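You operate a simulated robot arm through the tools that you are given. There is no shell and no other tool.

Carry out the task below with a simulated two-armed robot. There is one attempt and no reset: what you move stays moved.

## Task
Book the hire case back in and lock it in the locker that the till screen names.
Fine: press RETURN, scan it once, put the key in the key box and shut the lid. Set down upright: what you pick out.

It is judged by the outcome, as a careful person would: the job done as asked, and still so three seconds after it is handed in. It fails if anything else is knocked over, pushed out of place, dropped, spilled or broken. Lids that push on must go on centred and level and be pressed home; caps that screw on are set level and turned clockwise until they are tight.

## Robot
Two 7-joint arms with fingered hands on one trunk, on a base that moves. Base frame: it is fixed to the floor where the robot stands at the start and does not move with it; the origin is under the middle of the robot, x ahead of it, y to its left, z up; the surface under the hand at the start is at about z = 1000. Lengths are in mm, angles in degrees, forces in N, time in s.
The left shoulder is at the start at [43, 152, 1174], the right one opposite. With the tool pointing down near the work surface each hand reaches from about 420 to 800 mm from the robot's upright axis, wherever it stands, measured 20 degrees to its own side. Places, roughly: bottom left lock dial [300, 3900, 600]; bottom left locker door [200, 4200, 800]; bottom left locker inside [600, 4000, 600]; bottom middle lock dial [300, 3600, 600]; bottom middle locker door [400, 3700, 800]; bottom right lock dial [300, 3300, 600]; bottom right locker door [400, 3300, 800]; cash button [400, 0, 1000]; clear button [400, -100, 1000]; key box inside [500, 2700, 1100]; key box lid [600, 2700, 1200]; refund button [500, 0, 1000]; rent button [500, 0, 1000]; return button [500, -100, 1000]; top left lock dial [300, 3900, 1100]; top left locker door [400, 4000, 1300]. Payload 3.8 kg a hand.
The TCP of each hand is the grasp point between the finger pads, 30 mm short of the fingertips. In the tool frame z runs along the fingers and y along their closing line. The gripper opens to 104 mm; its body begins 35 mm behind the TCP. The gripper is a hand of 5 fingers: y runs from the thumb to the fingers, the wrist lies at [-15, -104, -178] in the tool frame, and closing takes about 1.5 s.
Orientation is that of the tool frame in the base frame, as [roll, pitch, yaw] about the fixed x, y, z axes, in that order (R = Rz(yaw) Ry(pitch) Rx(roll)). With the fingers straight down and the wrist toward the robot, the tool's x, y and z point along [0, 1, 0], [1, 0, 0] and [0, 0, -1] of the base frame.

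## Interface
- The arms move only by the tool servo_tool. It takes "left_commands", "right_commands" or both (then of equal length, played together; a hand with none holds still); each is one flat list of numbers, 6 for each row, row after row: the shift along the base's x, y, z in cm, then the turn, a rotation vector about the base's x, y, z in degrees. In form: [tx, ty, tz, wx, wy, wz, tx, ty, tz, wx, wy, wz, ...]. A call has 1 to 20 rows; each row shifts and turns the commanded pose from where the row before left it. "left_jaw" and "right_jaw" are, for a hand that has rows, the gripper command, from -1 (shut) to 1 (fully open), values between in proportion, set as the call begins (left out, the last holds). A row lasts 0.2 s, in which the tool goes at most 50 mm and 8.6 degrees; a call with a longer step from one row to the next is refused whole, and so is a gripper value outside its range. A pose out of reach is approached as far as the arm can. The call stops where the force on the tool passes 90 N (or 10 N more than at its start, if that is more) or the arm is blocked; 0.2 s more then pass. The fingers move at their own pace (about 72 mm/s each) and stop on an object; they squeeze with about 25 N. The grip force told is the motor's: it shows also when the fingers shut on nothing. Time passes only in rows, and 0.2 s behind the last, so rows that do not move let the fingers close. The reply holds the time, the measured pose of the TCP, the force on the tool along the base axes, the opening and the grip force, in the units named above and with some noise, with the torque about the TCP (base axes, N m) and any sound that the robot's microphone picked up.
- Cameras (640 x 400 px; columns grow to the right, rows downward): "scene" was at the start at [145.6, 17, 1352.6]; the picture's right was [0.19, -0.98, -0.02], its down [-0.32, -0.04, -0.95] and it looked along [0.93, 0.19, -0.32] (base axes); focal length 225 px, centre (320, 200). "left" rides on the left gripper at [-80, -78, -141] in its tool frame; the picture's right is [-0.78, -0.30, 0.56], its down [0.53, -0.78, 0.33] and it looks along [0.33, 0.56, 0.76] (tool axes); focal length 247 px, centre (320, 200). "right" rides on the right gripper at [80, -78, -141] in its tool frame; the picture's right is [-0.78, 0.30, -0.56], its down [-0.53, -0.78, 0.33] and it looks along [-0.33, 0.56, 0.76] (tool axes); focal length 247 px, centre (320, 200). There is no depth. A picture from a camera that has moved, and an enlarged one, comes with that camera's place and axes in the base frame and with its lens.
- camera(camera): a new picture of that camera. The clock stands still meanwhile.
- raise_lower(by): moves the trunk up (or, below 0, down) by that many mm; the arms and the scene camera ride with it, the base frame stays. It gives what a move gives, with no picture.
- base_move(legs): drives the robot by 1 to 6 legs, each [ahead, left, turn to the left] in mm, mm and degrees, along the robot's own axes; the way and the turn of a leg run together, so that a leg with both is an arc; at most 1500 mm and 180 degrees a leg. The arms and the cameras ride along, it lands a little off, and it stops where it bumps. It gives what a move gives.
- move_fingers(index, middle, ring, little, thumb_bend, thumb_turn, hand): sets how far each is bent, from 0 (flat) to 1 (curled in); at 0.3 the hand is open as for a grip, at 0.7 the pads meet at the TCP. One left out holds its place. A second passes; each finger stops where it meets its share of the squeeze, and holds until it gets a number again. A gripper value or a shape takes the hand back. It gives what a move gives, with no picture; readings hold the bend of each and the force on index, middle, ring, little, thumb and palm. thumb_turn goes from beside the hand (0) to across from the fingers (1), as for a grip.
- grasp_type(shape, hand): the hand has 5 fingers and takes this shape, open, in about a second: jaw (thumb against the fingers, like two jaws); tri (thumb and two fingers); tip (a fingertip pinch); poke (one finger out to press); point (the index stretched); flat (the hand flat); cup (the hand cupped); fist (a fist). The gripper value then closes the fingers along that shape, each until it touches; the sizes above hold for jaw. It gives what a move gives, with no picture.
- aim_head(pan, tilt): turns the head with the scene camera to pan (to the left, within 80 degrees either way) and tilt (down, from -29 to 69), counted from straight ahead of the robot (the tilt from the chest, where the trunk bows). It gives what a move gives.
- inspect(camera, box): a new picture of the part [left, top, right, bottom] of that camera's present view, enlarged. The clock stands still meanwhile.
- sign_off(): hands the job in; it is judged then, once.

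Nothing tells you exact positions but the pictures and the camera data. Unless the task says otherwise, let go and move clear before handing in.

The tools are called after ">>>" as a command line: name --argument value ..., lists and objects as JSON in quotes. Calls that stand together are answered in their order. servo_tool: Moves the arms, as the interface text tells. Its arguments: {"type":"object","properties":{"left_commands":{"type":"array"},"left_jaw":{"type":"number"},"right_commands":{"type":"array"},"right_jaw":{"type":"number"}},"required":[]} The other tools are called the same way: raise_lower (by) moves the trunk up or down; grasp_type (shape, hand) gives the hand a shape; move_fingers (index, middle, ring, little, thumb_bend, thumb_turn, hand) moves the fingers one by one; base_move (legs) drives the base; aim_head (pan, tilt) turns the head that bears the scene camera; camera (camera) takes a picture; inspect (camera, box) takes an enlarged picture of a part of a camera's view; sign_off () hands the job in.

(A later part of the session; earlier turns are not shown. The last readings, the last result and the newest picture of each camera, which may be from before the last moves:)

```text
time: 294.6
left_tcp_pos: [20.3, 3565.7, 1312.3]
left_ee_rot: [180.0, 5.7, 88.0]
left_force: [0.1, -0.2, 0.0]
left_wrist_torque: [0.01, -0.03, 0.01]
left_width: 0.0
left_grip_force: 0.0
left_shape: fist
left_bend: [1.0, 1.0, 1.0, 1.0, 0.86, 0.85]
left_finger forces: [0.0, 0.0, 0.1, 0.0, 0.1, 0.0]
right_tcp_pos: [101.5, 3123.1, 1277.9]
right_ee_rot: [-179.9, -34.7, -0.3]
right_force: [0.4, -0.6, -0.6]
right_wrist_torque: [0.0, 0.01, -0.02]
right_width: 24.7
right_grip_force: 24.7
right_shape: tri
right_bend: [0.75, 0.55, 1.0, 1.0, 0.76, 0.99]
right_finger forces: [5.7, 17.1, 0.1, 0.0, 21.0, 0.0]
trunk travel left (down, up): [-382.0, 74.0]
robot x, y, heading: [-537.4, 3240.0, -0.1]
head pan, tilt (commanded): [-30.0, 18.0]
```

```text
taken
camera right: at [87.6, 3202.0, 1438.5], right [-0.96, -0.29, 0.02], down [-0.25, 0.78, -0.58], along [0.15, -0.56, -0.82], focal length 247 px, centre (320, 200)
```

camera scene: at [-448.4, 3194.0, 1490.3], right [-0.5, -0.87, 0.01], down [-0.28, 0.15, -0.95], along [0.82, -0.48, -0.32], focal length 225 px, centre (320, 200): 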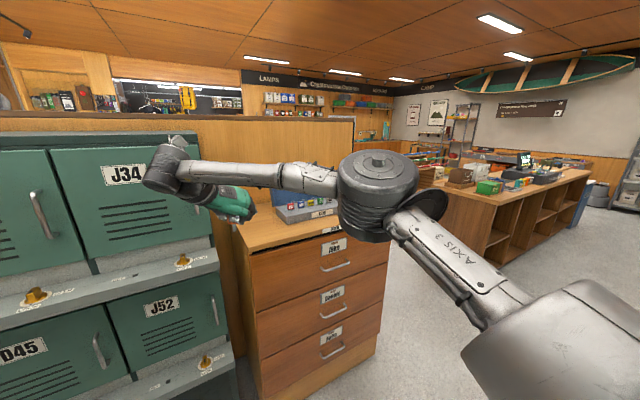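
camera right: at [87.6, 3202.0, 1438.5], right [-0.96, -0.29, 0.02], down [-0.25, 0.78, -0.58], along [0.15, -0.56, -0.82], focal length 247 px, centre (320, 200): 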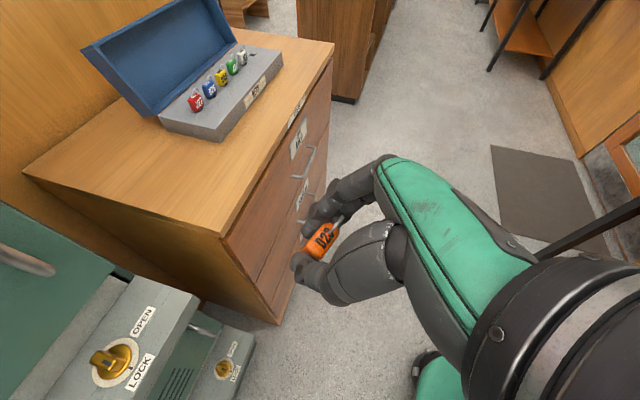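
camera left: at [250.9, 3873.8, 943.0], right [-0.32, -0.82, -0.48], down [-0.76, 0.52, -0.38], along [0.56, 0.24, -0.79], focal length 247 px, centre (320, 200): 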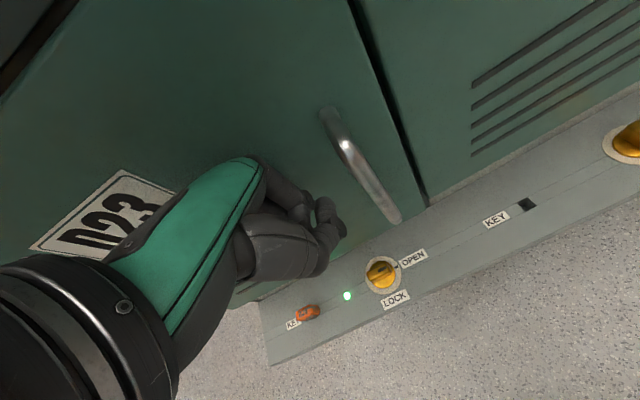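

The box has a row of upright keys (J27, D76, D45, J34, J52) and an empty slot at the right end, evidently D23's place. I'll go back and zoom in on the empty slot and on the key in my hand.

>>> base_move --legs '[[0, -300, 0]]'

>>> aim_head --pan -15 --tilt 15

>>> inspect --camera "right" --box '[20, 60, 260, 280]'

>>> inspect --camera "scene" --box '[260, 180, 360, 245]'

>>> inspect --camera "right" --box '[270, 180, 390, 300]'

```text
time: 296.7
left_tcp_pos: [19.9, 3267.9, 1312.6]
left_ee_rot: [179.9, 5.9, 88.1]
left_force: [0.1, 0.2, -0.4]
left_wrist_torque: [-0.03, -0.01, 0.02]
left_width: 0.0
left_grip_force: 0.1
left_shape: fist
left_bend: [1.0, 1.0, 1.0, 1.0, 0.86, 0.85]
left_finger forces: [0.0, 0.0, 0.0, 0.1, 0.0, 0.0]
right_tcp_pos: [101.1, 2824.8, 1276.6]
right_ee_rot: [179.9, -34.6, -0.1]
right_force: [-0.1, -0.2, 0.0]
right_wrist_torque: [-0.02, -0.03, 0.02]
right_width: 24.6
right_grip_force: 24.5
right_shape: tri
right_bend: [0.75, 0.55, 1.0, 1.0, 0.76, 0.99]
right_finger forces: [5.7, 17.1, 0.0, 0.0, 21.0, 0.1]
trunk travel left (down, up): [-382.0, 74.0]
robot x, y, heading: [-537.0, 2940.6, 0.1]
head pan, tilt (commanded): [-30.0, 18.0]
```

```text
time: 297.5
left_tcp_pos: [20.3, 3264.4, 1312.8]
left_ee_rot: [179.9, 5.7, 88.1]
left_force: [0.6, 0.3, -0.1]
left_wrist_torque: [0.05, -0.02, -0.02]
left_width: 0.0
left_grip_force: 0.1
left_shape: fist
left_bend: [1.0, 1.0, 1.0, 1.0, 0.86, 0.85]
left_finger forces: [0.0, 0.0, 0.1, 0.0, 0.1, 0.0]
right_tcp_pos: [100.8, 2821.9, 1277.8]
right_ee_rot: [-179.8, -34.6, -0.2]
right_force: [-0.7, 1.1, -0.6]
right_wrist_torque: [-0.01, 0.0, -0.02]
right_width: 24.5
right_grip_force: 25.5
right_shape: tri
right_bend: [0.75, 0.55, 1.0, 1.0, 0.76, 0.99]
right_finger forces: [5.7, 17.0, 0.0, 0.1, 21.0, 0.0]
trunk travel left (down, up): [-382.0, 74.0]
robot x, y, heading: [-538.1, 2941.0, 0.1]
head pan, tilt (commanded): [-15.0, 15.0]
```

```text
1.82 times, centred on (140, 170) of right
camera zoom: at [87.5, 2901.3, 1438.5], right [-0.96, -0.29, 0.02], down [-0.25, 0.78, -0.58], along [0.16, -0.56, -0.82], focal length 449 px, centre (647, 254)
```

zoom: 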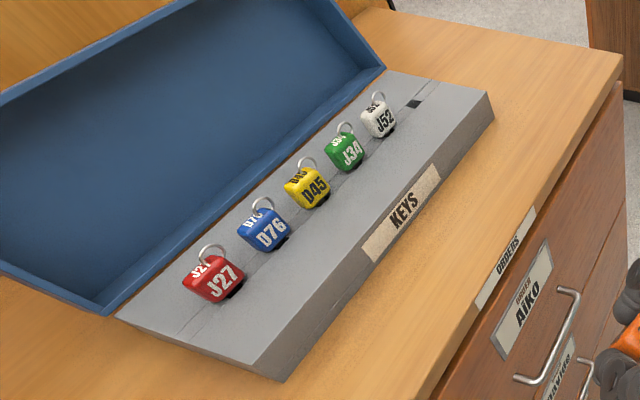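

```text
6.15 times, centred on (310, 212) of scene
camera zoom: at [-438.9, 2914.3, 1495.0], right [-0.26, -0.97, 0.0], down [-0.27, 0.07, -0.96], along [0.93, -0.25, -0.27], focal length 1384 px, centre (382, 123)
```

zoom: 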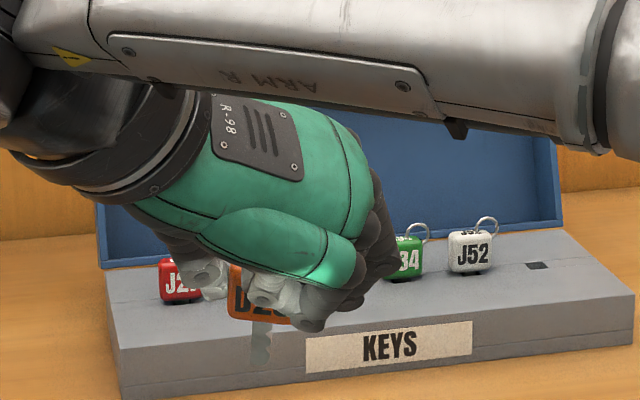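

```text
3.33 times, centred on (330, 240) of right
camera zoom: at [87.5, 2901.3, 1438.5], right [-0.96, -0.29, 0.02], down [-0.25, 0.78, -0.58], along [0.16, -0.56, -0.82], focal length 823 px, centre (287, 67)
```

zoom: 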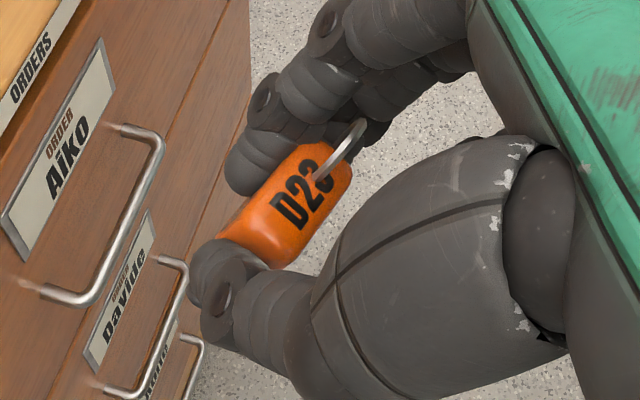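

The key has a short blade below the fob, and the free slot at the right end of the tray is at roughly (481, 2544), tray top z≈1104. I'll bring the hand over the tray, high above, and look straight down at that slot.

>>> base_move --legs '[[0, -200, 0], [290, 0, 0]]'

>>> camera --camera "right"

>>> aim_head --pan -20 --tilt 30

>>> camera --camera "scene"

```text
time: 300.7
left_tcp_pos: [307.5, 3064.8, 1314.2]
left_ee_rot: [179.7, 5.7, 87.8]
left_force: [0.1, -0.4, 0.5]
left_wrist_torque: [0.05, -0.07, -0.02]
left_width: 0.1
left_grip_force: 0.0
left_shape: fist
left_bend: [1.0, 1.0, 1.0, 1.0, 0.86, 0.85]
left_finger forces: [0.0, 0.0, 0.0, 0.0, 0.0, 0.0]
right_tcp_pos: [388.3, 2621.5, 1277.9]
right_ee_rot: [-180.0, -34.7, -0.1]
right_force: [0.1, 0.5, -0.2]
right_wrist_torque: [-0.02, -0.03, -0.01]
right_width: 24.8
right_grip_force: 24.4
right_shape: tri
right_bend: [0.75, 0.55, 1.0, 1.0, 0.76, 0.99]
right_finger forces: [5.6, 17.0, 0.0, 0.1, 20.8, 0.0]
trunk travel left (down, up): [-382.0, 74.0]
robot x, y, heading: [-251.2, 2740.4, -0.1]
head pan, tilt (commanded): [-15.0, 15.0]
```

```text
taken
camera right: at [374.3, 2700.0, 1439.8], right [-0.96, -0.29, 0.02], down [-0.25, 0.78, -0.58], along [0.16, -0.56, -0.82], focal length 247 px, centre (320, 200)
```

right: 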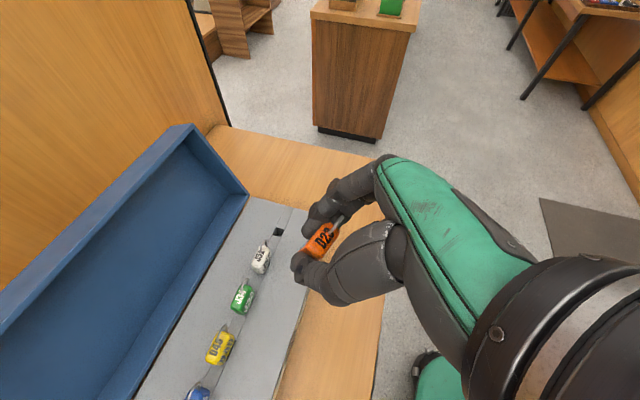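

```text
time: 301.4
left_tcp_pos: [311.1, 3063.5, 1312.4]
left_ee_rot: [179.9, 5.8, 87.9]
left_force: [-0.1, 0.2, -0.5]
left_wrist_torque: [-0.01, 0.01, -0.01]
left_width: 0.2
left_grip_force: 0.0
left_shape: fist
left_bend: [1.0, 1.0, 1.0, 1.0, 0.86, 0.85]
left_finger forces: [0.0, 0.0, 0.0, 0.0, 0.0, 0.0]
right_tcp_pos: [390.8, 2621.6, 1277.2]
right_ee_rot: [180.0, -34.5, -0.2]
right_force: [0.0, -0.4, -0.3]
right_wrist_torque: [-0.02, 0.04, 0.03]
right_width: 24.7
right_grip_force: 25.2
right_shape: tri
right_bend: [0.75, 0.55, 1.0, 1.0, 0.76, 0.99]
right_finger forces: [5.8, 17.1, 0.0, 0.1, 20.7, 0.0]
trunk travel left (down, up): [-382.0, 74.0]
robot x, y, heading: [-250.0, 2742.0, -0.2]
head pan, tilt (commanded): [-20.0, 30.0]
```

```text
taken
camera scene: at [-154.7, 2708.2, 1470.9], right [-0.34, -0.94, 0.01], down [-0.48, 0.17, -0.86], along [0.81, -0.3, -0.51], focal length 225 px, centre (320, 200)
```

scene: 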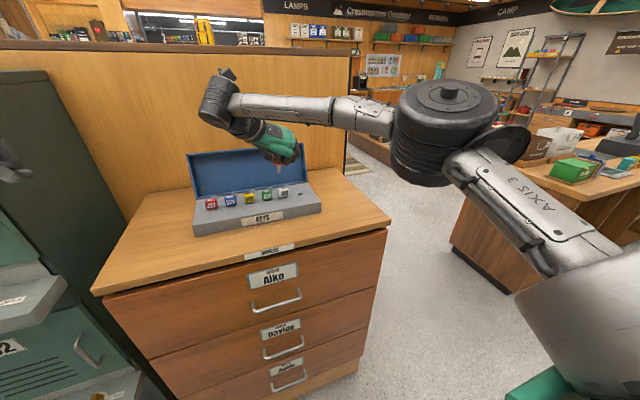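

The empty slot is clearly visible just beside my fingers. Zooming in on the slot, the neighbouring key and the key in hand.

>>> inspect --camera "right" --box '[230, 190, 350, 290]'

>>> inspect --camera "scene" --box '[240, 120, 330, 220]'

```text
4.00 times, centred on (290, 240) of right
camera zoom: at [377.3, 2700.4, 1438.3], right [-0.96, -0.29, 0.02], down [-0.25, 0.78, -0.58], along [0.15, -0.56, -0.82], focal length 988 px, centre (440, 40)
```

zoom: 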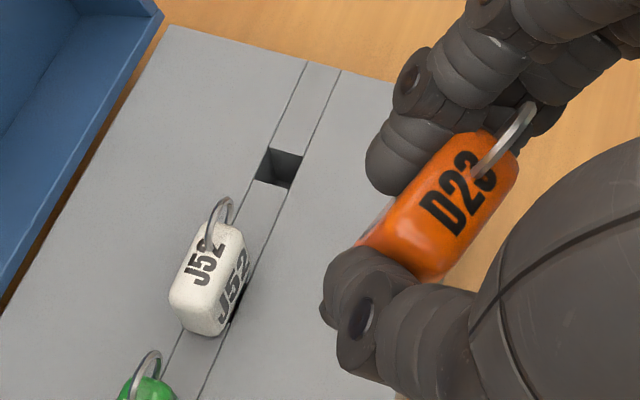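

```text
4.00 times, centred on (285, 170) of scene
camera zoom: at [-154.7, 2708.2, 1470.9], right [-0.34, -0.94, 0.01], down [-0.48, 0.17, -0.86], along [0.81, -0.3, -0.51], focal length 900 px, centre (460, 320)
```

zoom: 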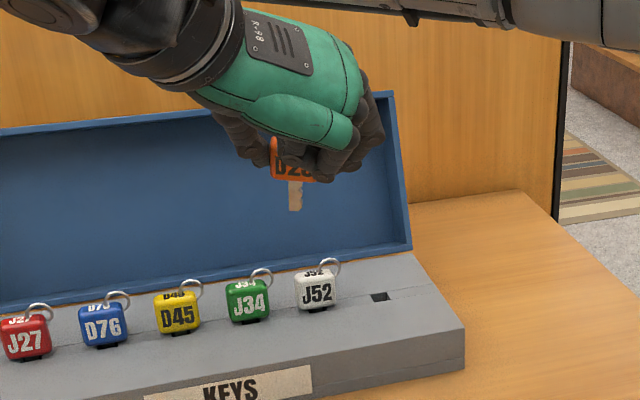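

The slot is a real hole about 13 mm square, the blade about 10 mm wide. The key sits a bit turned in my fingers, so I'll zoom in to measure its yaw and tilt.

>>> inspect --camera "right" --box '[300, 210, 370, 270]'

>>> inspect --camera "scene" --box '[255, 140, 305, 180]'

```text
6.67 times, centred on (335, 240) of right
camera zoom: at [377.3, 2700.4, 1438.3], right [-0.96, -0.29, 0.02], down [-0.25, 0.78, -0.58], along [0.15, -0.56, -0.82], focal length 1646 px, centre (220, -67)
```

zoom: 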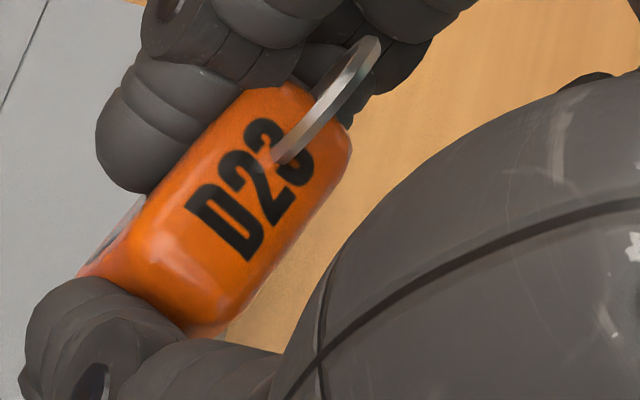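

```text
10.00 times, centred on (280, 160) of scene
camera zoom: at [-154.7, 2708.2, 1470.9], right [-0.34, -0.94, 0.01], down [-0.48, 0.17, -0.86], along [0.81, -0.3, -0.51], focal length 2250 px, centre (720, 600)
```

zoom: 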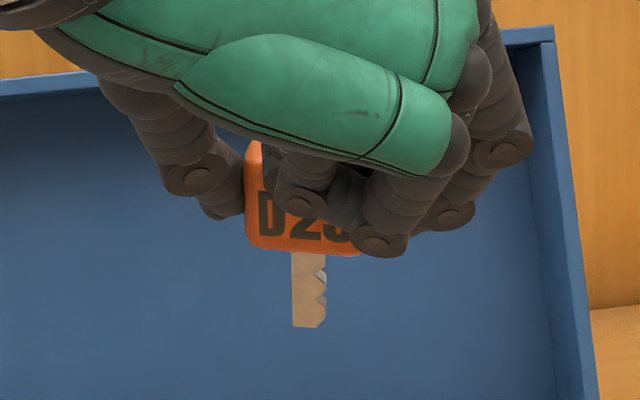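

The key is yawed about 25°, its blade tipped roughly 20° forward and 4° sideways. I'll rotate the hand to straighten it: +24° yaw, then +13° pitch, −4° roll.

>>> servo_tool --right_commands '[0, 0, 0, 0, 0, 8, 0, 0, 0, 0, 0, 8, 0, 0, 0, 0, 0, 8, 0, 0, 0, 0, 6.5, 0, 0, 0, 0, -4, 6.5, 0, 0, 0, 0, 0, 0, 0]'

>>> inspect --camera "right" --box '[230, 190, 370, 300]'

>>> inspect --camera "scene" --box '[245, 130, 325, 190]'

```text
time: 302.8
left_tcp_pos: [310.4, 3064.5, 1314.2]
left_ee_rot: [179.9, 5.8, 87.9]
left_force: [0.3, -0.7, 0.3]
left_wrist_torque: [0.0, 0.01, 0.01]
left_width: 0.0
left_grip_force: 0.0
left_shape: fist
left_bend: [1.0, 1.0, 1.0, 1.0, 0.86, 0.85]
left_finger forces: [0.0, 0.1, 0.0, 0.1, 0.0, 0.0]
right_tcp_pos: [391.2, 2620.3, 1276.9]
right_ee_rot: [-178.3, -21.1, 22.8]
right_force: [-0.1, -0.6, -0.7]
right_wrist_torque: [-0.01, -0.02, 0.0]
right_width: 24.5
right_grip_force: 25.7
right_shape: tri
right_bend: [0.75, 0.55, 1.0, 1.0, 0.77, 0.99]
right_finger forces: [5.5, 17.0, 0.1, 0.0, 20.7, 0.0]
trunk travel left (down, up): [-382.0, 74.0]
robot x, y, heading: [-245.6, 2741.8, -0.3]
head pan, tilt (commanded): [-20.0, 30.0]
```

```text
3.64 times, centred on (300, 245) of right
camera zoom: at [383.7, 2699.3, 1439.4], right [-0.73, -0.64, 0.23], down [-0.66, 0.57, -0.48], along [0.17, -0.5, -0.85], focal length 898 px, centre (393, 36)
```

zoom: 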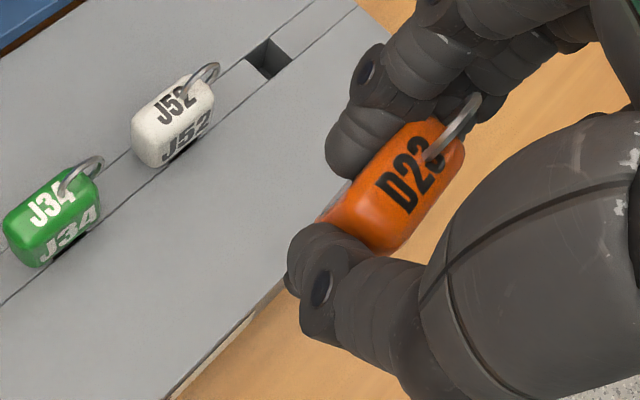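

```text
6.67 times, centred on (285, 160) of scene
camera zoom: at [-155.5, 2707.7, 1470.9], right [-0.34, -0.94, 0.01], down [-0.48, 0.17, -0.86], along [0.81, -0.3, -0.51], focal length 1500 px, centre (553, 467)
```

zoom: 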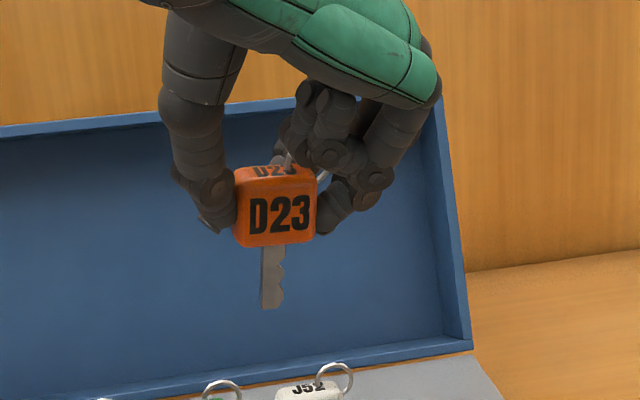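

Much straighter: now the D23 face looks squarely at me with the blade below. A last correction of −6° roll and +6° pitch.

>>> servo_tool --right_commands '[0, 0, 0, -6, 0, 0, 0, 0, 0, 0, 6, 2, 0, 0, 0, 0, 0, 0]'

>>> inspect --camera "right" --box '[230, 190, 370, 300]'

>>> inspect --camera "scene" --box '[245, 130, 325, 190]'

```text
time: 303.6
left_tcp_pos: [310.9, 3062.8, 1312.9]
left_ee_rot: [179.9, 5.8, 87.9]
left_force: [-0.9, 0.2, -0.6]
left_wrist_torque: [0.0, 0.01, 0.01]
left_width: 0.1
left_grip_force: 0.0
left_shape: fist
left_bend: [1.0, 1.0, 1.0, 1.0, 0.86, 0.85]
left_finger forces: [0.0, 0.1, 0.0, 0.1, 0.1, 0.1]
right_tcp_pos: [390.4, 2621.1, 1276.4]
right_ee_rot: [178.6, -13.3, 26.0]
right_force: [0.8, -0.4, -1.1]
right_wrist_torque: [-0.02, 0.01, -0.01]
right_width: 24.7
right_grip_force: 24.7
right_shape: tri
right_bend: [0.75, 0.55, 1.0, 1.0, 0.77, 0.99]
right_finger forces: [5.5, 17.1, 0.1, 0.1, 20.5, 0.0]
trunk travel left (down, up): [-382.0, 74.0]
robot x, y, heading: [-252.2, 2741.3, -0.1]
head pan, tilt (commanded): [-20.0, 30.0]
```

```text
3.64 times, centred on (300, 245) of right
camera zoom: at [396.3, 2715.6, 1430.2], right [-0.67, -0.64, 0.37], down [-0.73, 0.5, -0.46], along [0.11, -0.58, -0.8], focal length 898 px, centre (393, 36)
```

zoom: 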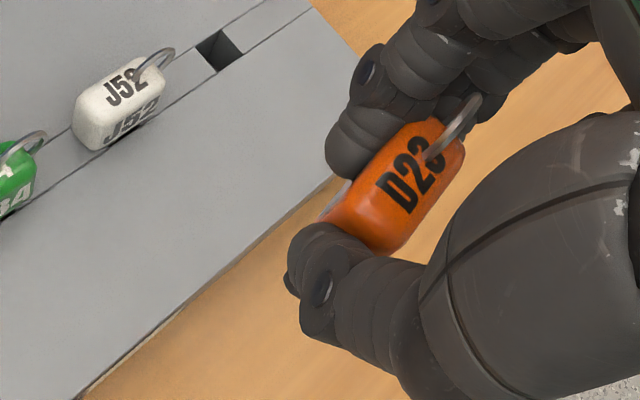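

```text
6.67 times, centred on (285, 160) of scene
camera zoom: at [-155.4, 2707.4, 1470.9], right [-0.34, -0.94, 0.01], down [-0.48, 0.17, -0.86], along [0.81, -0.3, -0.51], focal length 1500 px, centre (553, 467)
```

zoom: 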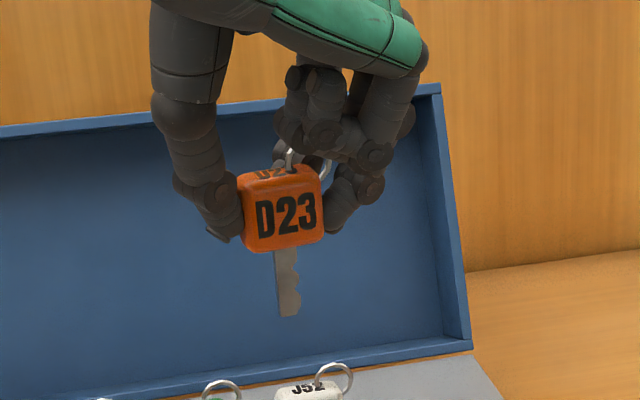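

The key now hangs straight (fob square, blade vertical). By two views the empty slot is at (480, 2545) with the tray top near z 1101. Moving over it at a safe height.

>>> servo_tool --right_commands '[2.2, -1.9, 0, 0, 0, 0, 2.2, -1.9, 0, 0, 0, 0, 2.2, -2.0, 0, 0, 0, 0, 2.0, -1.9, 0, 0, 0, 0, 0, 0, 0, 0, 0, 0]'

>>> camera --camera "right"

>>> aim_head --pan -22 --tilt 28

>>> inspect --camera "scene" --box '[270, 130, 370, 205]'

```text
time: 304.8
left_tcp_pos: [310.9, 3062.8, 1313.6]
left_ee_rot: [179.9, 5.7, 87.9]
left_force: [-0.7, 0.8, 0.8]
left_wrist_torque: [-0.01, 0.03, 0.01]
left_width: 0.0
left_grip_force: 0.2
left_shape: fist
left_bend: [1.0, 1.0, 1.0, 1.0, 0.86, 0.85]
left_finger forces: [0.0, 0.1, 0.0, 0.1, 0.0, 0.0]
right_tcp_pos: [461.1, 2549.0, 1275.7]
right_ee_rot: [178.5, -13.2, 26.0]
right_force: [0.0, 0.0, -0.8]
right_wrist_torque: [-0.04, -0.01, -0.03]
right_width: 24.5
right_grip_force: 25.1
right_shape: tri
right_bend: [0.75, 0.55, 1.0, 1.0, 0.77, 0.99]
right_finger forces: [5.4, 16.9, 0.0, 0.1, 20.7, 0.1]
right hand out of reach, approached as far as the arm can: row 4
trunk travel left (down, up): [-382.0, 74.0]
robot x, y, heading: [-245.8, 2741.5, -0.3]
head pan, tilt (commanded): [-20.0, 30.0]
```

```text
taken
camera right: at [467.7, 2643.8, 1428.0], right [-0.67, -0.64, 0.37], down [-0.73, 0.5, -0.47], along [0.11, -0.58, -0.8], focal length 247 px, centre (320, 200)
```

right: 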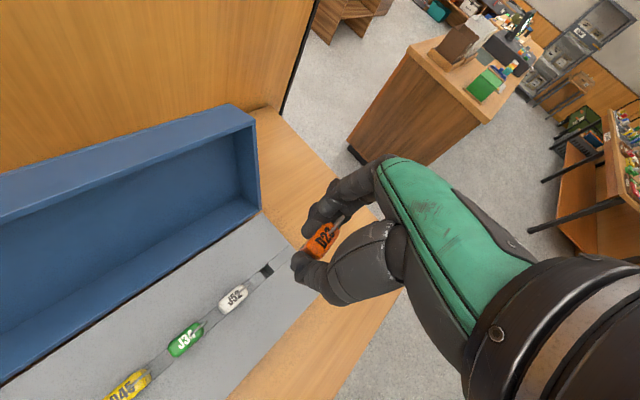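

```text
time: 305.5
left_tcp_pos: [311.1, 3063.8, 1313.1]
left_ee_rot: [179.9, 5.7, 87.9]
left_force: [0.3, 0.3, 0.1]
left_wrist_torque: [-0.01, 0.01, -0.03]
left_width: 0.0
left_grip_force: 0.0
left_shape: fist
left_bend: [1.0, 1.0, 1.0, 1.0, 0.86, 0.85]
left_finger forces: [0.0, 0.0, 0.0, 0.0, 0.0, 0.0]
right_tcp_pos: [461.6, 2548.7, 1273.2]
right_ee_rot: [178.5, -13.2, 26.1]
right_force: [0.0, -0.1, -0.8]
right_wrist_torque: [0.04, 0.05, -0.01]
right_width: 24.6
right_grip_force: 25.5
right_shape: tri
right_bend: [0.75, 0.55, 1.0, 1.0, 0.77, 0.99]
right_finger forces: [5.3, 16.9, 0.0, 0.1, 20.6, 0.0]
trunk travel left (down, up): [-382.0, 74.0]
robot x, y, heading: [-247.0, 2738.9, -0.2]
head pan, tilt (commanded): [-22.0, 28.0]
```

```text
5.33 times, centred on (320, 168) of scene
camera zoom: at [-155.7, 2704.8, 1474.1], right [-0.38, -0.93, 0.01], down [-0.45, 0.18, -0.88], along [0.81, -0.33, -0.48], focal length 1200 px, centre (320, 373)
```

zoom: 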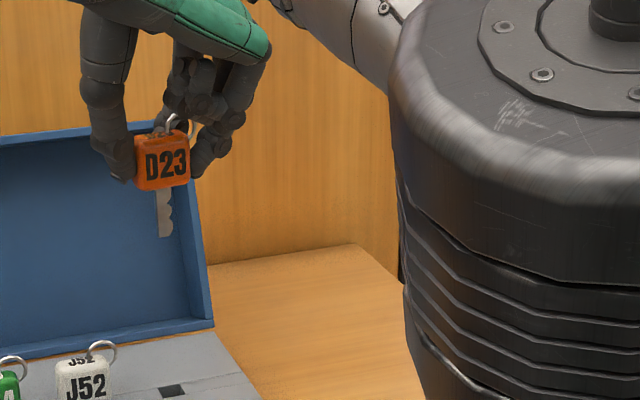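

The arm is at its reach, so I'll creep the base 40 mm forward and then measure the key against the slot closely in both cameras.

>>> base_move --legs '[[45, 0, 0]]'

>>> inspect --camera "right" --box '[230, 180, 380, 300]'

>>> inspect --camera "scene" --box '[250, 120, 350, 220]'

```text
time: 306.4
left_tcp_pos: [343.3, 3064.4, 1318.0]
left_ee_rot: [179.3, 5.7, 87.8]
left_force: [-0.9, 0.3, 0.1]
left_wrist_torque: [-0.01, -0.07, 0.03]
left_width: 0.1
left_grip_force: 0.1
left_shape: fist
left_bend: [1.0, 1.0, 1.0, 1.0, 0.86, 0.85]
left_finger forces: [0.0, 0.1, 0.1, 0.0, 0.1, 0.0]
right_tcp_pos: [497.4, 2549.6, 1281.5]
right_ee_rot: [178.3, -13.6, 26.1]
right_force: [-1.4, 0.1, -0.3]
right_wrist_torque: [0.01, -0.03, 0.0]
right_width: 24.4
right_grip_force: 25.5
right_shape: tri
right_bend: [0.75, 0.55, 1.0, 1.0, 0.77, 0.99]
right_finger forces: [5.3, 16.9, 0.0, 0.0, 20.6, 0.1]
trunk travel left (down, up): [-382.0, 74.0]
robot x, y, heading: [-204.2, 2737.0, 0.1]
head pan, tilt (commanded): [-22.0, 28.0]
```

```text
3.33 times, centred on (305, 240) of right
camera zoom: at [500.9, 2644.8, 1434.7], right [-0.67, -0.64, 0.37], down [-0.73, 0.5, -0.47], along [0.12, -0.58, -0.8], focal length 823 px, centre (370, 67)
```

zoom: 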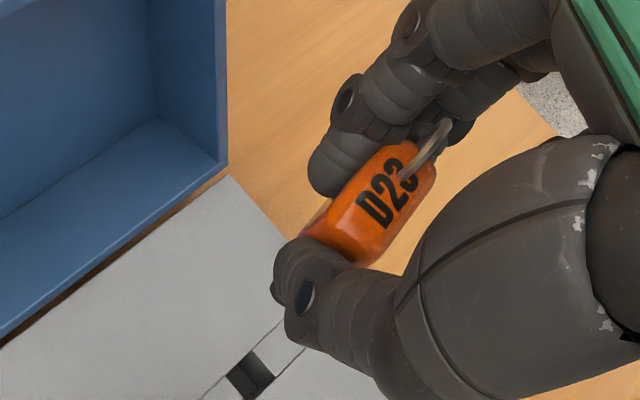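

```text
4.00 times, centred on (300, 170) of scene
camera zoom: at [-122.9, 2704.9, 1475.1], right [-0.38, -0.93, 0.0], down [-0.44, 0.18, -0.88], along [0.82, -0.33, -0.48], focal length 900 px, centre (400, 320)
```

zoom: 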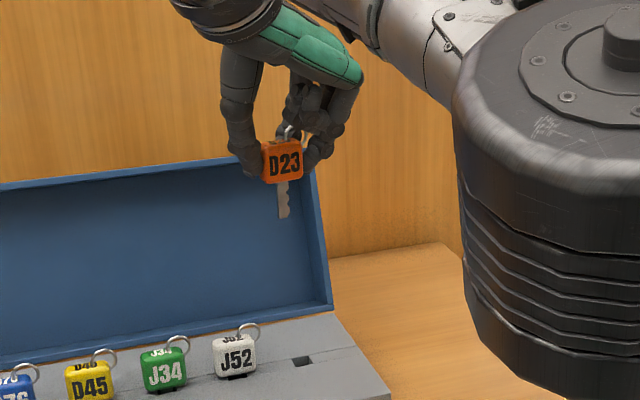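

Both cameras agree: the key needs about 15 mm back and 2 mm right to be above the hole. I'll do that while lowering until the blade tip is roughly 10–15 mm above the tray, then check again.

>>> servo_tool --right_commands '[-1.5, -0.2, -1, 0, 0, 0, 0, 0, -3, 0, 0, 0, 0, 0, -3, 0, 0, 0, 0, 0, -2.5, 0, 0, 0, 0, 0, 0, 0, 0, 0]'

>>> inspect --camera "right" --box '[230, 180, 380, 300]'

>>> inspect --camera "scene" --box '[260, 150, 340, 220]'

```text
time: 307.6
left_tcp_pos: [353.4, 3065.0, 1314.3]
left_ee_rot: [179.8, 5.7, 88.0]
left_force: [0.4, 0.8, -0.2]
left_wrist_torque: [0.02, -0.03, 0.02]
left_width: 0.0
left_grip_force: 0.1
left_shape: fist
left_bend: [1.0, 1.0, 1.0, 1.0, 0.86, 0.85]
left_finger forces: [0.0, 0.0, 0.0, 0.0, 0.0, 0.0]
right_tcp_pos: [490.3, 2547.7, 1180.2]
right_ee_rot: [178.4, -13.3, 26.1]
right_force: [-0.2, -0.5, -0.1]
right_wrist_torque: [0.0, 0.01, -0.01]
right_width: 24.7
right_grip_force: 24.7
right_shape: tri
right_bend: [0.75, 0.55, 1.0, 1.0, 0.77, 0.99]
right_finger forces: [5.2, 17.1, 0.0, 0.0, 20.4, 0.0]
trunk travel left (down, up): [-382.0, 74.0]
robot x, y, heading: [-203.7, 2742.6, 0.0]
head pan, tilt (commanded): [-22.0, 28.0]
```

```text
3.33 times, centred on (305, 240) of right
camera zoom: at [495.4, 2642.3, 1334.4], right [-0.67, -0.64, 0.37], down [-0.73, 0.5, -0.47], along [0.12, -0.58, -0.8], focal length 823 px, centre (370, 67)
```

zoom: 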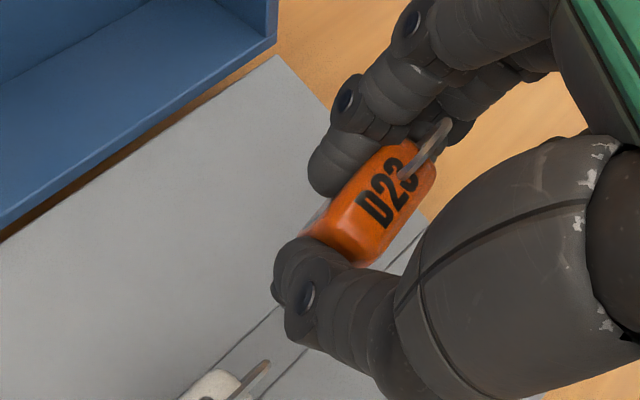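

```text
5.71 times, centred on (300, 185) of scene
camera zoom: at [-113.2, 2704.8, 1474.2], right [-0.38, -0.93, 0.01], down [-0.45, 0.18, -0.88], along [0.81, -0.33, -0.48], focal length 1286 px, centre (434, 286)
```

zoom: 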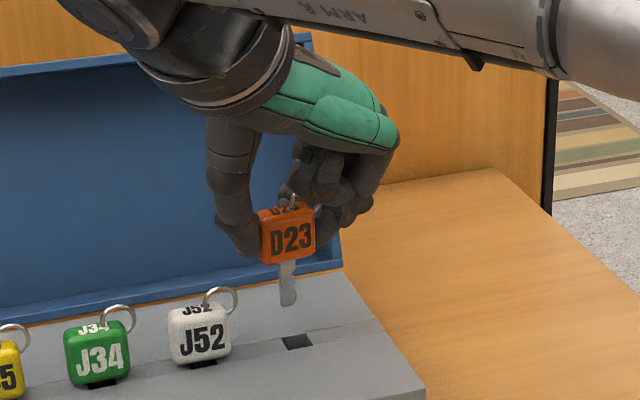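

The base settled 10 mm further on, so I correct that and come down a little more for a near-contact check.

>>> servo_tool --right_commands '[-0.7, -0.1, 0, 0, 0, 0, 0, 0, -1.0, 0, 0, 0, 0, 0, 0, 0, 0, 0]'

>>> inspect --camera "scene" --box '[280, 170, 330, 215]'

>>> inspect --camera "right" --box '[230, 180, 380, 300]'

```text
time: 308.4
left_tcp_pos: [353.8, 3064.0, 1313.2]
left_ee_rot: [179.9, 5.7, 88.0]
left_force: [0.0, 0.9, -0.3]
left_wrist_torque: [-0.03, 0.0, 0.02]
left_width: 0.0
left_grip_force: 0.1
left_shape: fist
left_bend: [1.0, 1.0, 1.0, 1.0, 0.86, 0.85]
left_finger forces: [0.0, 0.1, 0.0, 0.1, 0.0, 0.0]
right_tcp_pos: [483.9, 2547.4, 1170.9]
right_ee_rot: [178.5, -13.3, 26.1]
right_force: [0.6, -0.5, -0.9]
right_wrist_torque: [0.04, -0.03, -0.02]
right_width: 24.4
right_grip_force: 24.7
right_shape: tri
right_bend: [0.75, 0.55, 1.0, 1.0, 0.77, 0.99]
right_finger forces: [5.3, 17.0, 0.1, 0.0, 20.5, 0.1]
trunk travel left (down, up): [-382.0, 74.0]
robot x, y, heading: [-203.8, 2738.8, -0.2]
head pan, tilt (commanded): [-22.0, 28.0]
```

```text
8.89 times, centred on (305, 192) of scene
camera zoom: at [-111.7, 2705.3, 1474.1], right [-0.38, -0.93, 0.01], down [-0.45, 0.18, -0.88], along [0.81, -0.33, -0.48], focal length 2000 px, centre (453, 267)
```

zoom: 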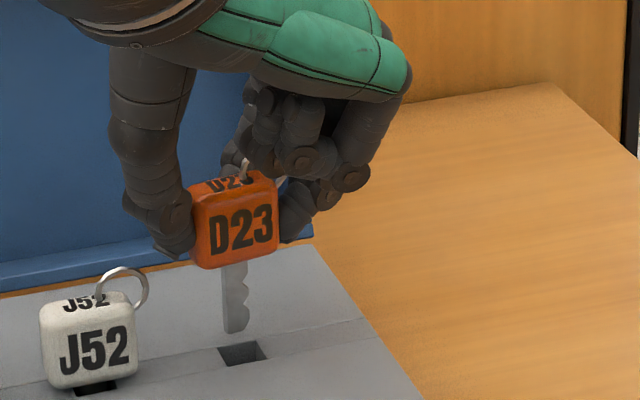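

```text
3.33 times, centred on (305, 240) of right
camera zoom: at [489.5, 2641.4, 1323.5], right [-0.67, -0.64, 0.37], down [-0.73, 0.5, -0.47], along [0.11, -0.58, -0.8], focal length 823 px, centre (370, 67)
```

zoom: 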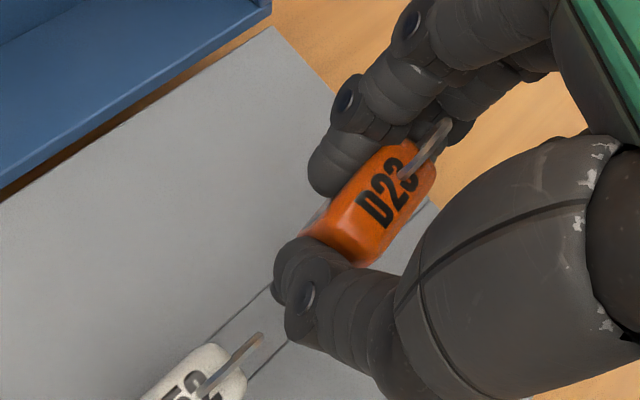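

Tip is just above the tray: the hole's row centre is at x≈481.6 and the fob sits about 4 mm too far forward. I'll shift 3 mm back and 1 mm right, then lower in small steps, watching for contact.

>>> servo_tool --right_commands '[-0.3, -0.1, 0, 0, 0, 0, 0, 0, -0.3, 0, 0, 0, 0, 0, 0, 0, 0, 0]'

>>> inspect --camera "scene" --box '[280, 170, 330, 215]'

```text
time: 309.2
left_tcp_pos: [354.5, 3064.1, 1312.9]
left_ee_rot: [179.8, 5.7, 88.0]
left_force: [-0.1, 0.4, 0.0]
left_wrist_torque: [-0.01, 0.03, 0.03]
left_width: 0.0
left_grip_force: 0.1
left_shape: fist
left_bend: [1.0, 1.0, 1.0, 1.0, 0.86, 0.85]
left_finger forces: [0.0, 0.1, 0.1, 0.0, 0.0, 0.1]
right_tcp_pos: [481.0, 2546.8, 1167.6]
right_ee_rot: [178.5, -13.3, 26.1]
right_force: [0.6, 0.8, -0.2]
right_wrist_torque: [0.0, 0.03, -0.01]
right_width: 24.3
right_grip_force: 24.7
right_shape: tri
right_bend: [0.75, 0.55, 1.0, 1.0, 0.77, 0.99]
right_finger forces: [5.3, 17.0, 0.1, 0.0, 20.5, 0.0]
trunk travel left (down, up): [-382.0, 74.0]
robot x, y, heading: [-206.8, 2738.6, 0.1]
head pan, tilt (commanded): [-22.0, 28.0]
```

```text
8.89 times, centred on (305, 192) of scene
camera zoom: at [-111.6, 2705.0, 1474.1], right [-0.38, -0.93, 0.01], down [-0.45, 0.18, -0.88], along [0.81, -0.33, -0.48], focal length 2000 px, centre (453, 267)
```

zoom: 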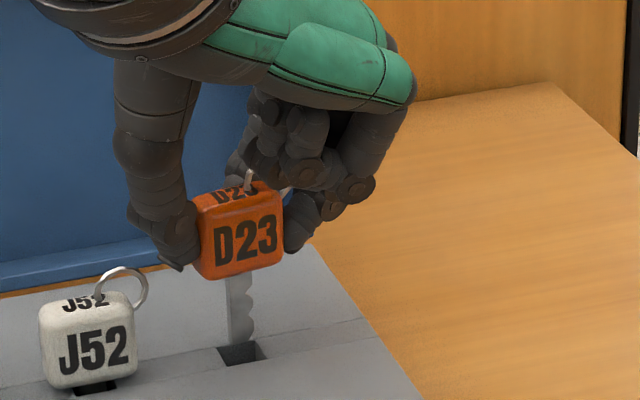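

The tip now overlaps the hole in this view, laterally within a millimetre. Lowering 3 mm at a time.

>>> servo_tool --right_commands '[0, -0.1, -0.3, 0, 0, 0, 0, 0, 0, 0, 0, 0]'

>>> inspect --camera "scene" --box '[285, 180, 325, 212]'

```text
time: 309.8
left_tcp_pos: [354.0, 3064.2, 1312.9]
left_ee_rot: [179.9, 5.7, 88.0]
left_force: [0.3, -0.3, 0.0]
left_wrist_torque: [-0.01, 0.02, -0.02]
left_width: 0.0
left_grip_force: 0.2
left_shape: fist
left_bend: [1.0, 1.0, 1.0, 1.0, 0.86, 0.85]
left_finger forces: [0.1, 0.1, 0.0, 0.0, 0.0, 0.0]
right_tcp_pos: [479.6, 2545.7, 1164.3]
right_ee_rot: [178.4, -13.2, 26.0]
right_force: [-0.7, -1.1, -0.1]
right_wrist_torque: [0.02, 0.0, -0.03]
right_width: 24.5
right_grip_force: 24.8
right_shape: tri
right_bend: [0.75, 0.55, 1.0, 1.0, 0.77, 0.99]
right_finger forces: [5.3, 17.0, 0.1, 0.0, 20.4, 0.0]
trunk travel left (down, up): [-382.0, 74.0]
robot x, y, heading: [-204.8, 2737.7, 0.0]
head pan, tilt (commanded): [-22.0, 28.0]
```

```text
12.50 times, centred on (305, 196) of scene
camera zoom: at [-111.7, 2705.0, 1474.1], right [-0.38, -0.93, 0.01], down [-0.45, 0.18, -0.88], along [0.81, -0.33, -0.48], focal length 2812 px, centre (508, 250)
```

zoom: 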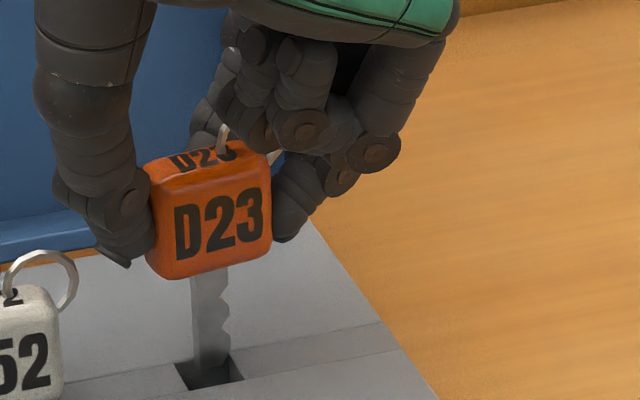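

The blade is centred over the opening with a couple of millimetres either side. Continuing down.

>>> servo_tool --right_commands '[0, 0, -0.3, 0, 0, 0, 0, 0, 0, 0, 0, 0]'

>>> inspect --camera "scene" --box '[285, 180, 325, 212]'

>>> servo_tool --right_commands '[0, 0, -0.3, 0, 0, 0, 0, 0, 0, 0, 0, 0]'

>>> inspect --camera "scene" --box '[285, 180, 325, 212]'

```text
time: 310.4
left_tcp_pos: [353.4, 3064.8, 1312.9]
left_ee_rot: [179.9, 5.7, 88.0]
left_force: [0.5, 0.1, -0.6]
left_wrist_torque: [-0.03, -0.01, -0.02]
left_width: 0.0
left_grip_force: 0.2
left_shape: fist
left_bend: [1.0, 1.0, 1.0, 1.0, 0.86, 0.85]
left_finger forces: [0.0, 0.0, 0.0, 0.0, 0.0, 0.0]
right_tcp_pos: [479.8, 2544.8, 1163.6]
right_ee_rot: [178.4, -13.4, 26.0]
right_force: [-0.5, 0.9, 9.3]
right_wrist_torque: [-0.03, -0.03, -0.02]
right_width: 25.4
right_grip_force: 25.2
right_shape: tri
right_bend: [0.75, 0.54, 1.0, 1.0, 0.77, 0.99]
right_finger forces: [5.8, 17.9, 0.0, 0.0, 21.4, 0.0]
trunk travel left (down, up): [-382.0, 74.0]
robot x, y, heading: [-205.7, 2742.9, -0.0]
head pan, tilt (commanded): [-22.0, 28.0]
```

```text
12.50 times, centred on (305, 196) of scene
camera zoom: at [-113.3, 2705.3, 1474.3], right [-0.38, -0.93, 0.01], down [-0.45, 0.18, -0.88], along [0.81, -0.33, -0.48], focal length 2812 px, centre (508, 250)
```

zoom: 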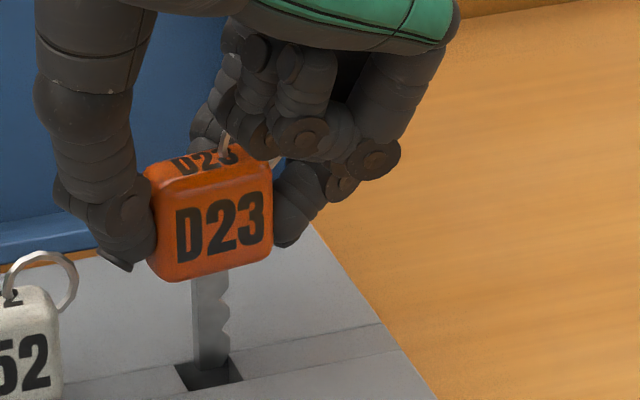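

```text
time: 311.0
left_tcp_pos: [351.9, 3064.6, 1314.7]
left_ee_rot: [179.7, 5.8, 88.0]
left_force: [-0.1, -0.3, -0.7]
left_wrist_torque: [0.0, 0.0, 0.01]
left_width: 0.0
left_grip_force: 0.1
left_shape: fist
left_bend: [1.0, 1.0, 1.0, 1.0, 0.86, 0.85]
left_finger forces: [0.0, 0.1, 0.0, 0.0, 0.0, 0.0]
right_tcp_pos: [478.9, 2546.4, 1161.7]
right_ee_rot: [178.4, -13.5, 26.1]
right_force: [-1.2, 0.0, 20.1]
right_wrist_torque: [-0.12, -0.15, 0.0]
right_width: 26.5
right_grip_force: 25.6
right_shape: tri
right_bend: [0.75, 0.53, 1.0, 1.0, 0.78, 0.99]
right_finger forces: [6.6, 19.6, 0.1, 0.1, 22.7, 0.0]
trunk travel left (down, up): [-382.0, 74.0]
robot x, y, heading: [-205.6, 2743.3, 0.1]
head pan, tilt (commanded): [-22.0, 28.0]
```

```text
12.50 times, centred on (305, 196) of scene
camera zoom: at [-115.5, 2705.8, 1474.5], right [-0.38, -0.93, 0.01], down [-0.45, 0.18, -0.88], along [0.81, -0.33, -0.48], focal length 2812 px, centre (508, 250)
```

zoom: 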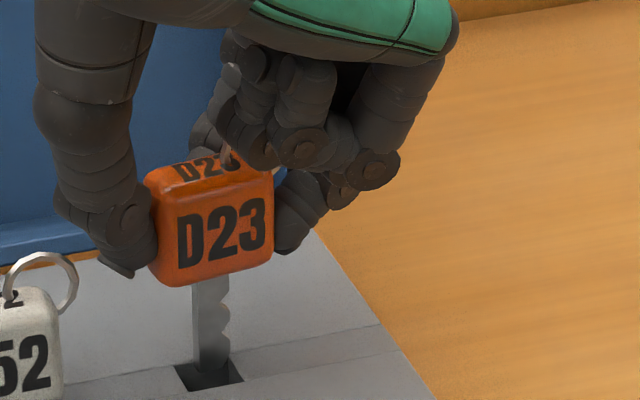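

There's 20 N of resistance, so I stop pressing. I'll zoom right in to see what the blade tip is meeting.

>>> inspect --camera "scene" --box '[292, 194, 308, 208]'

>>> servo_tool --right_commands '[0, 0, 0.4, 0, 0, 0, 0, 0, 0.4, 0, 0, 0, 0, 0, 0, 0, 0, 0]'

>>> inspect --camera "scene" --box '[285, 180, 325, 212]'

>>> inspect --camera "right" --box '[230, 180, 380, 300]'

```text
16.00 times, centred on (300, 201) of scene
camera zoom: at [-115.5, 2705.8, 1474.5], right [-0.38, -0.93, 0.01], down [-0.45, 0.18, -0.88], along [0.81, -0.33, -0.48], focal length 3600 px, centre (640, 184)
```

zoom: 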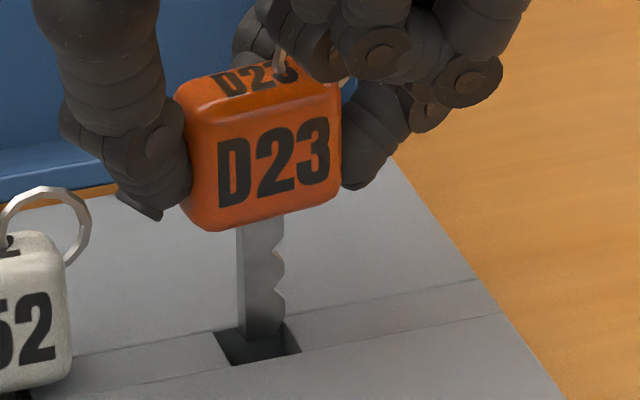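

```text
time: 311.8
left_tcp_pos: [353.1, 3065.1, 1313.2]
left_ee_rot: [179.8, 5.7, 88.0]
left_force: [0.3, 0.0, -0.5]
left_wrist_torque: [-0.01, -0.02, 0.01]
left_width: 0.1
left_grip_force: 0.1
left_shape: fist
left_bend: [1.0, 1.0, 1.0, 1.0, 0.86, 0.85]
left_finger forces: [0.0, 0.1, 0.0, 0.0, 0.1, 0.0]
right_tcp_pos: [481.3, 2544.6, 1164.3]
right_ee_rot: [178.6, -13.1, 26.0]
right_force: [0.4, 0.2, 0.0]
right_wrist_torque: [-0.01, 0.01, 0.02]
right_width: 25.7
right_grip_force: 24.8
right_shape: tri
right_bend: [0.75, 0.54, 1.0, 1.0, 0.78, 0.99]
right_finger forces: [6.2, 17.1, 0.1, 0.1, 20.1, 0.1]
trunk travel left (down, up): [-382.0, 74.0]
robot x, y, heading: [-199.6, 2739.6, 0.0]
head pan, tilt (commanded): [-22.0, 28.0]
```

```text
12.50 times, centred on (305, 196) of scene
camera zoom: at [-111.8, 2705.0, 1474.0], right [-0.38, -0.93, 0.01], down [-0.45, 0.18, -0.88], along [0.81, -0.33, -0.48], focal length 2812 px, centre (508, 250)
```

zoom: 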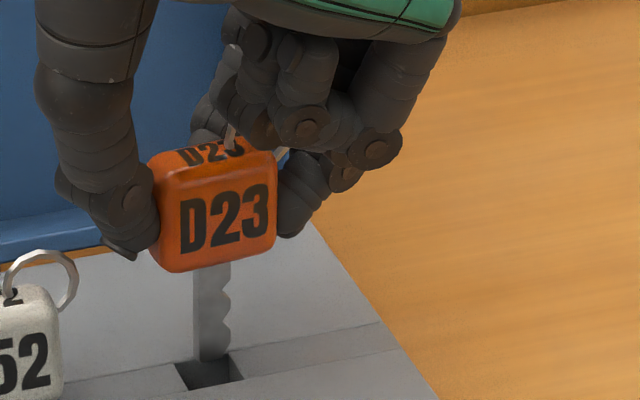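

```text
3.33 times, centred on (305, 240) of right
camera zoom: at [486.3, 2639.8, 1318.3], right [-0.67, -0.64, 0.37], down [-0.73, 0.5, -0.46], along [0.11, -0.58, -0.8], focal length 823 px, centre (370, 67)
```

zoom: 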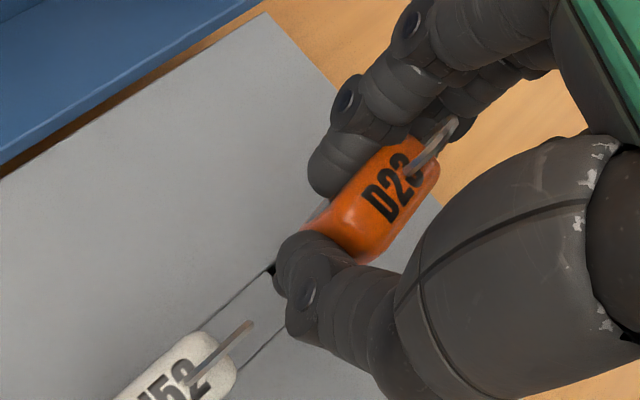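

The blade's back edge was catching the rear edge of the hole: it is centred sideways but about 4 mm too far back. I'll rise slightly, shift 4 mm towards me and try again.

>>> servo_tool --right_commands '[0, 0, 0.3, 0, 0, 0, -0.4, 0, 0, 0, 0, 0, 0, 0, 0, 0, 0, 0]'

>>> inspect --camera "scene" --box '[292, 190, 308, 204]'

>>> servo_tool --right_commands '[0, 0, -0.3, 0, 0, 0, 0, 0, -0.3, 0, 0, 0, 0, 0, 0, 0, 0, 0]'

>>> inspect --camera "scene" --box '[292, 194, 308, 208]'

```text
time: 312.6
left_tcp_pos: [354.4, 3065.1, 1312.7]
left_ee_rot: [179.9, 5.7, 88.1]
left_force: [0.4, 0.1, -0.8]
left_wrist_torque: [-0.01, 0.0, -0.01]
left_width: 0.3
left_grip_force: 0.1
left_shape: fist
left_bend: [1.0, 1.0, 1.0, 1.0, 0.86, 0.85]
left_finger forces: [0.1, 0.1, 0.0, 0.0, 0.0, 0.0]
right_tcp_pos: [476.3, 2545.0, 1169.4]
right_ee_rot: [178.6, -13.2, 26.0]
right_force: [-0.3, -0.2, -0.4]
right_wrist_torque: [0.0, -0.01, -0.01]
right_width: 25.9
right_grip_force: 24.7
right_shape: tri
right_bend: [0.75, 0.54, 1.0, 1.0, 0.78, 0.99]
right_finger forces: [6.1, 17.0, 0.1, 0.0, 20.2, 0.0]
trunk travel left (down, up): [-382.0, 74.0]
robot x, y, heading: [-204.8, 2743.6, 0.0]
head pan, tilt (commanded): [-22.0, 28.0]
```

```text
16.00 times, centred on (300, 197) of scene
camera zoom: at [-111.8, 2704.9, 1474.1], right [-0.38, -0.93, 0.01], down [-0.45, 0.18, -0.88], along [0.81, -0.33, -0.48], focal length 3600 px, centre (640, 248)
```

zoom: 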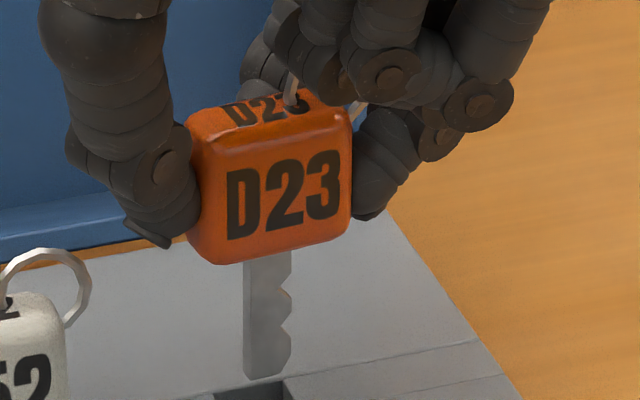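

```text
time: 313.4
left_tcp_pos: [355.0, 3064.5, 1313.2]
left_ee_rot: [179.9, 5.7, 88.0]
left_force: [0.1, 0.6, -0.8]
left_wrist_torque: [-0.03, 0.0, 0.02]
left_width: 0.1
left_grip_force: 0.1
left_shape: fist
left_bend: [1.0, 1.0, 1.0, 1.0, 0.86, 0.85]
left_finger forces: [0.0, 0.0, 0.0, 0.1, 0.0, 0.0]
right_tcp_pos: [477.2, 2546.0, 1162.9]
right_ee_rot: [178.6, -13.1, 26.0]
right_force: [0.5, 0.1, -0.5]
right_wrist_torque: [-0.02, -0.01, -0.01]
right_width: 25.8
right_grip_force: 24.4
right_shape: tri
right_bend: [0.75, 0.54, 1.0, 1.0, 0.78, 0.99]
right_finger forces: [6.2, 17.2, 0.1, 0.0, 20.2, 0.0]
trunk travel left (down, up): [-382.0, 74.0]
robot x, y, heading: [-204.7, 2739.7, -0.1]
head pan, tilt (commanded): [-22.0, 28.0]
```

```text
16.00 times, centred on (300, 201) of scene
camera zoom: at [-111.7, 2705.0, 1474.1], right [-0.38, -0.93, 0.01], down [-0.45, 0.18, -0.88], along [0.81, -0.33, -0.48], focal length 3600 px, centre (640, 184)
```

zoom: 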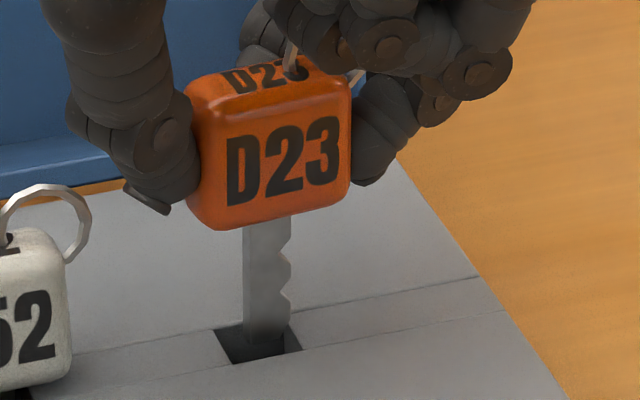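

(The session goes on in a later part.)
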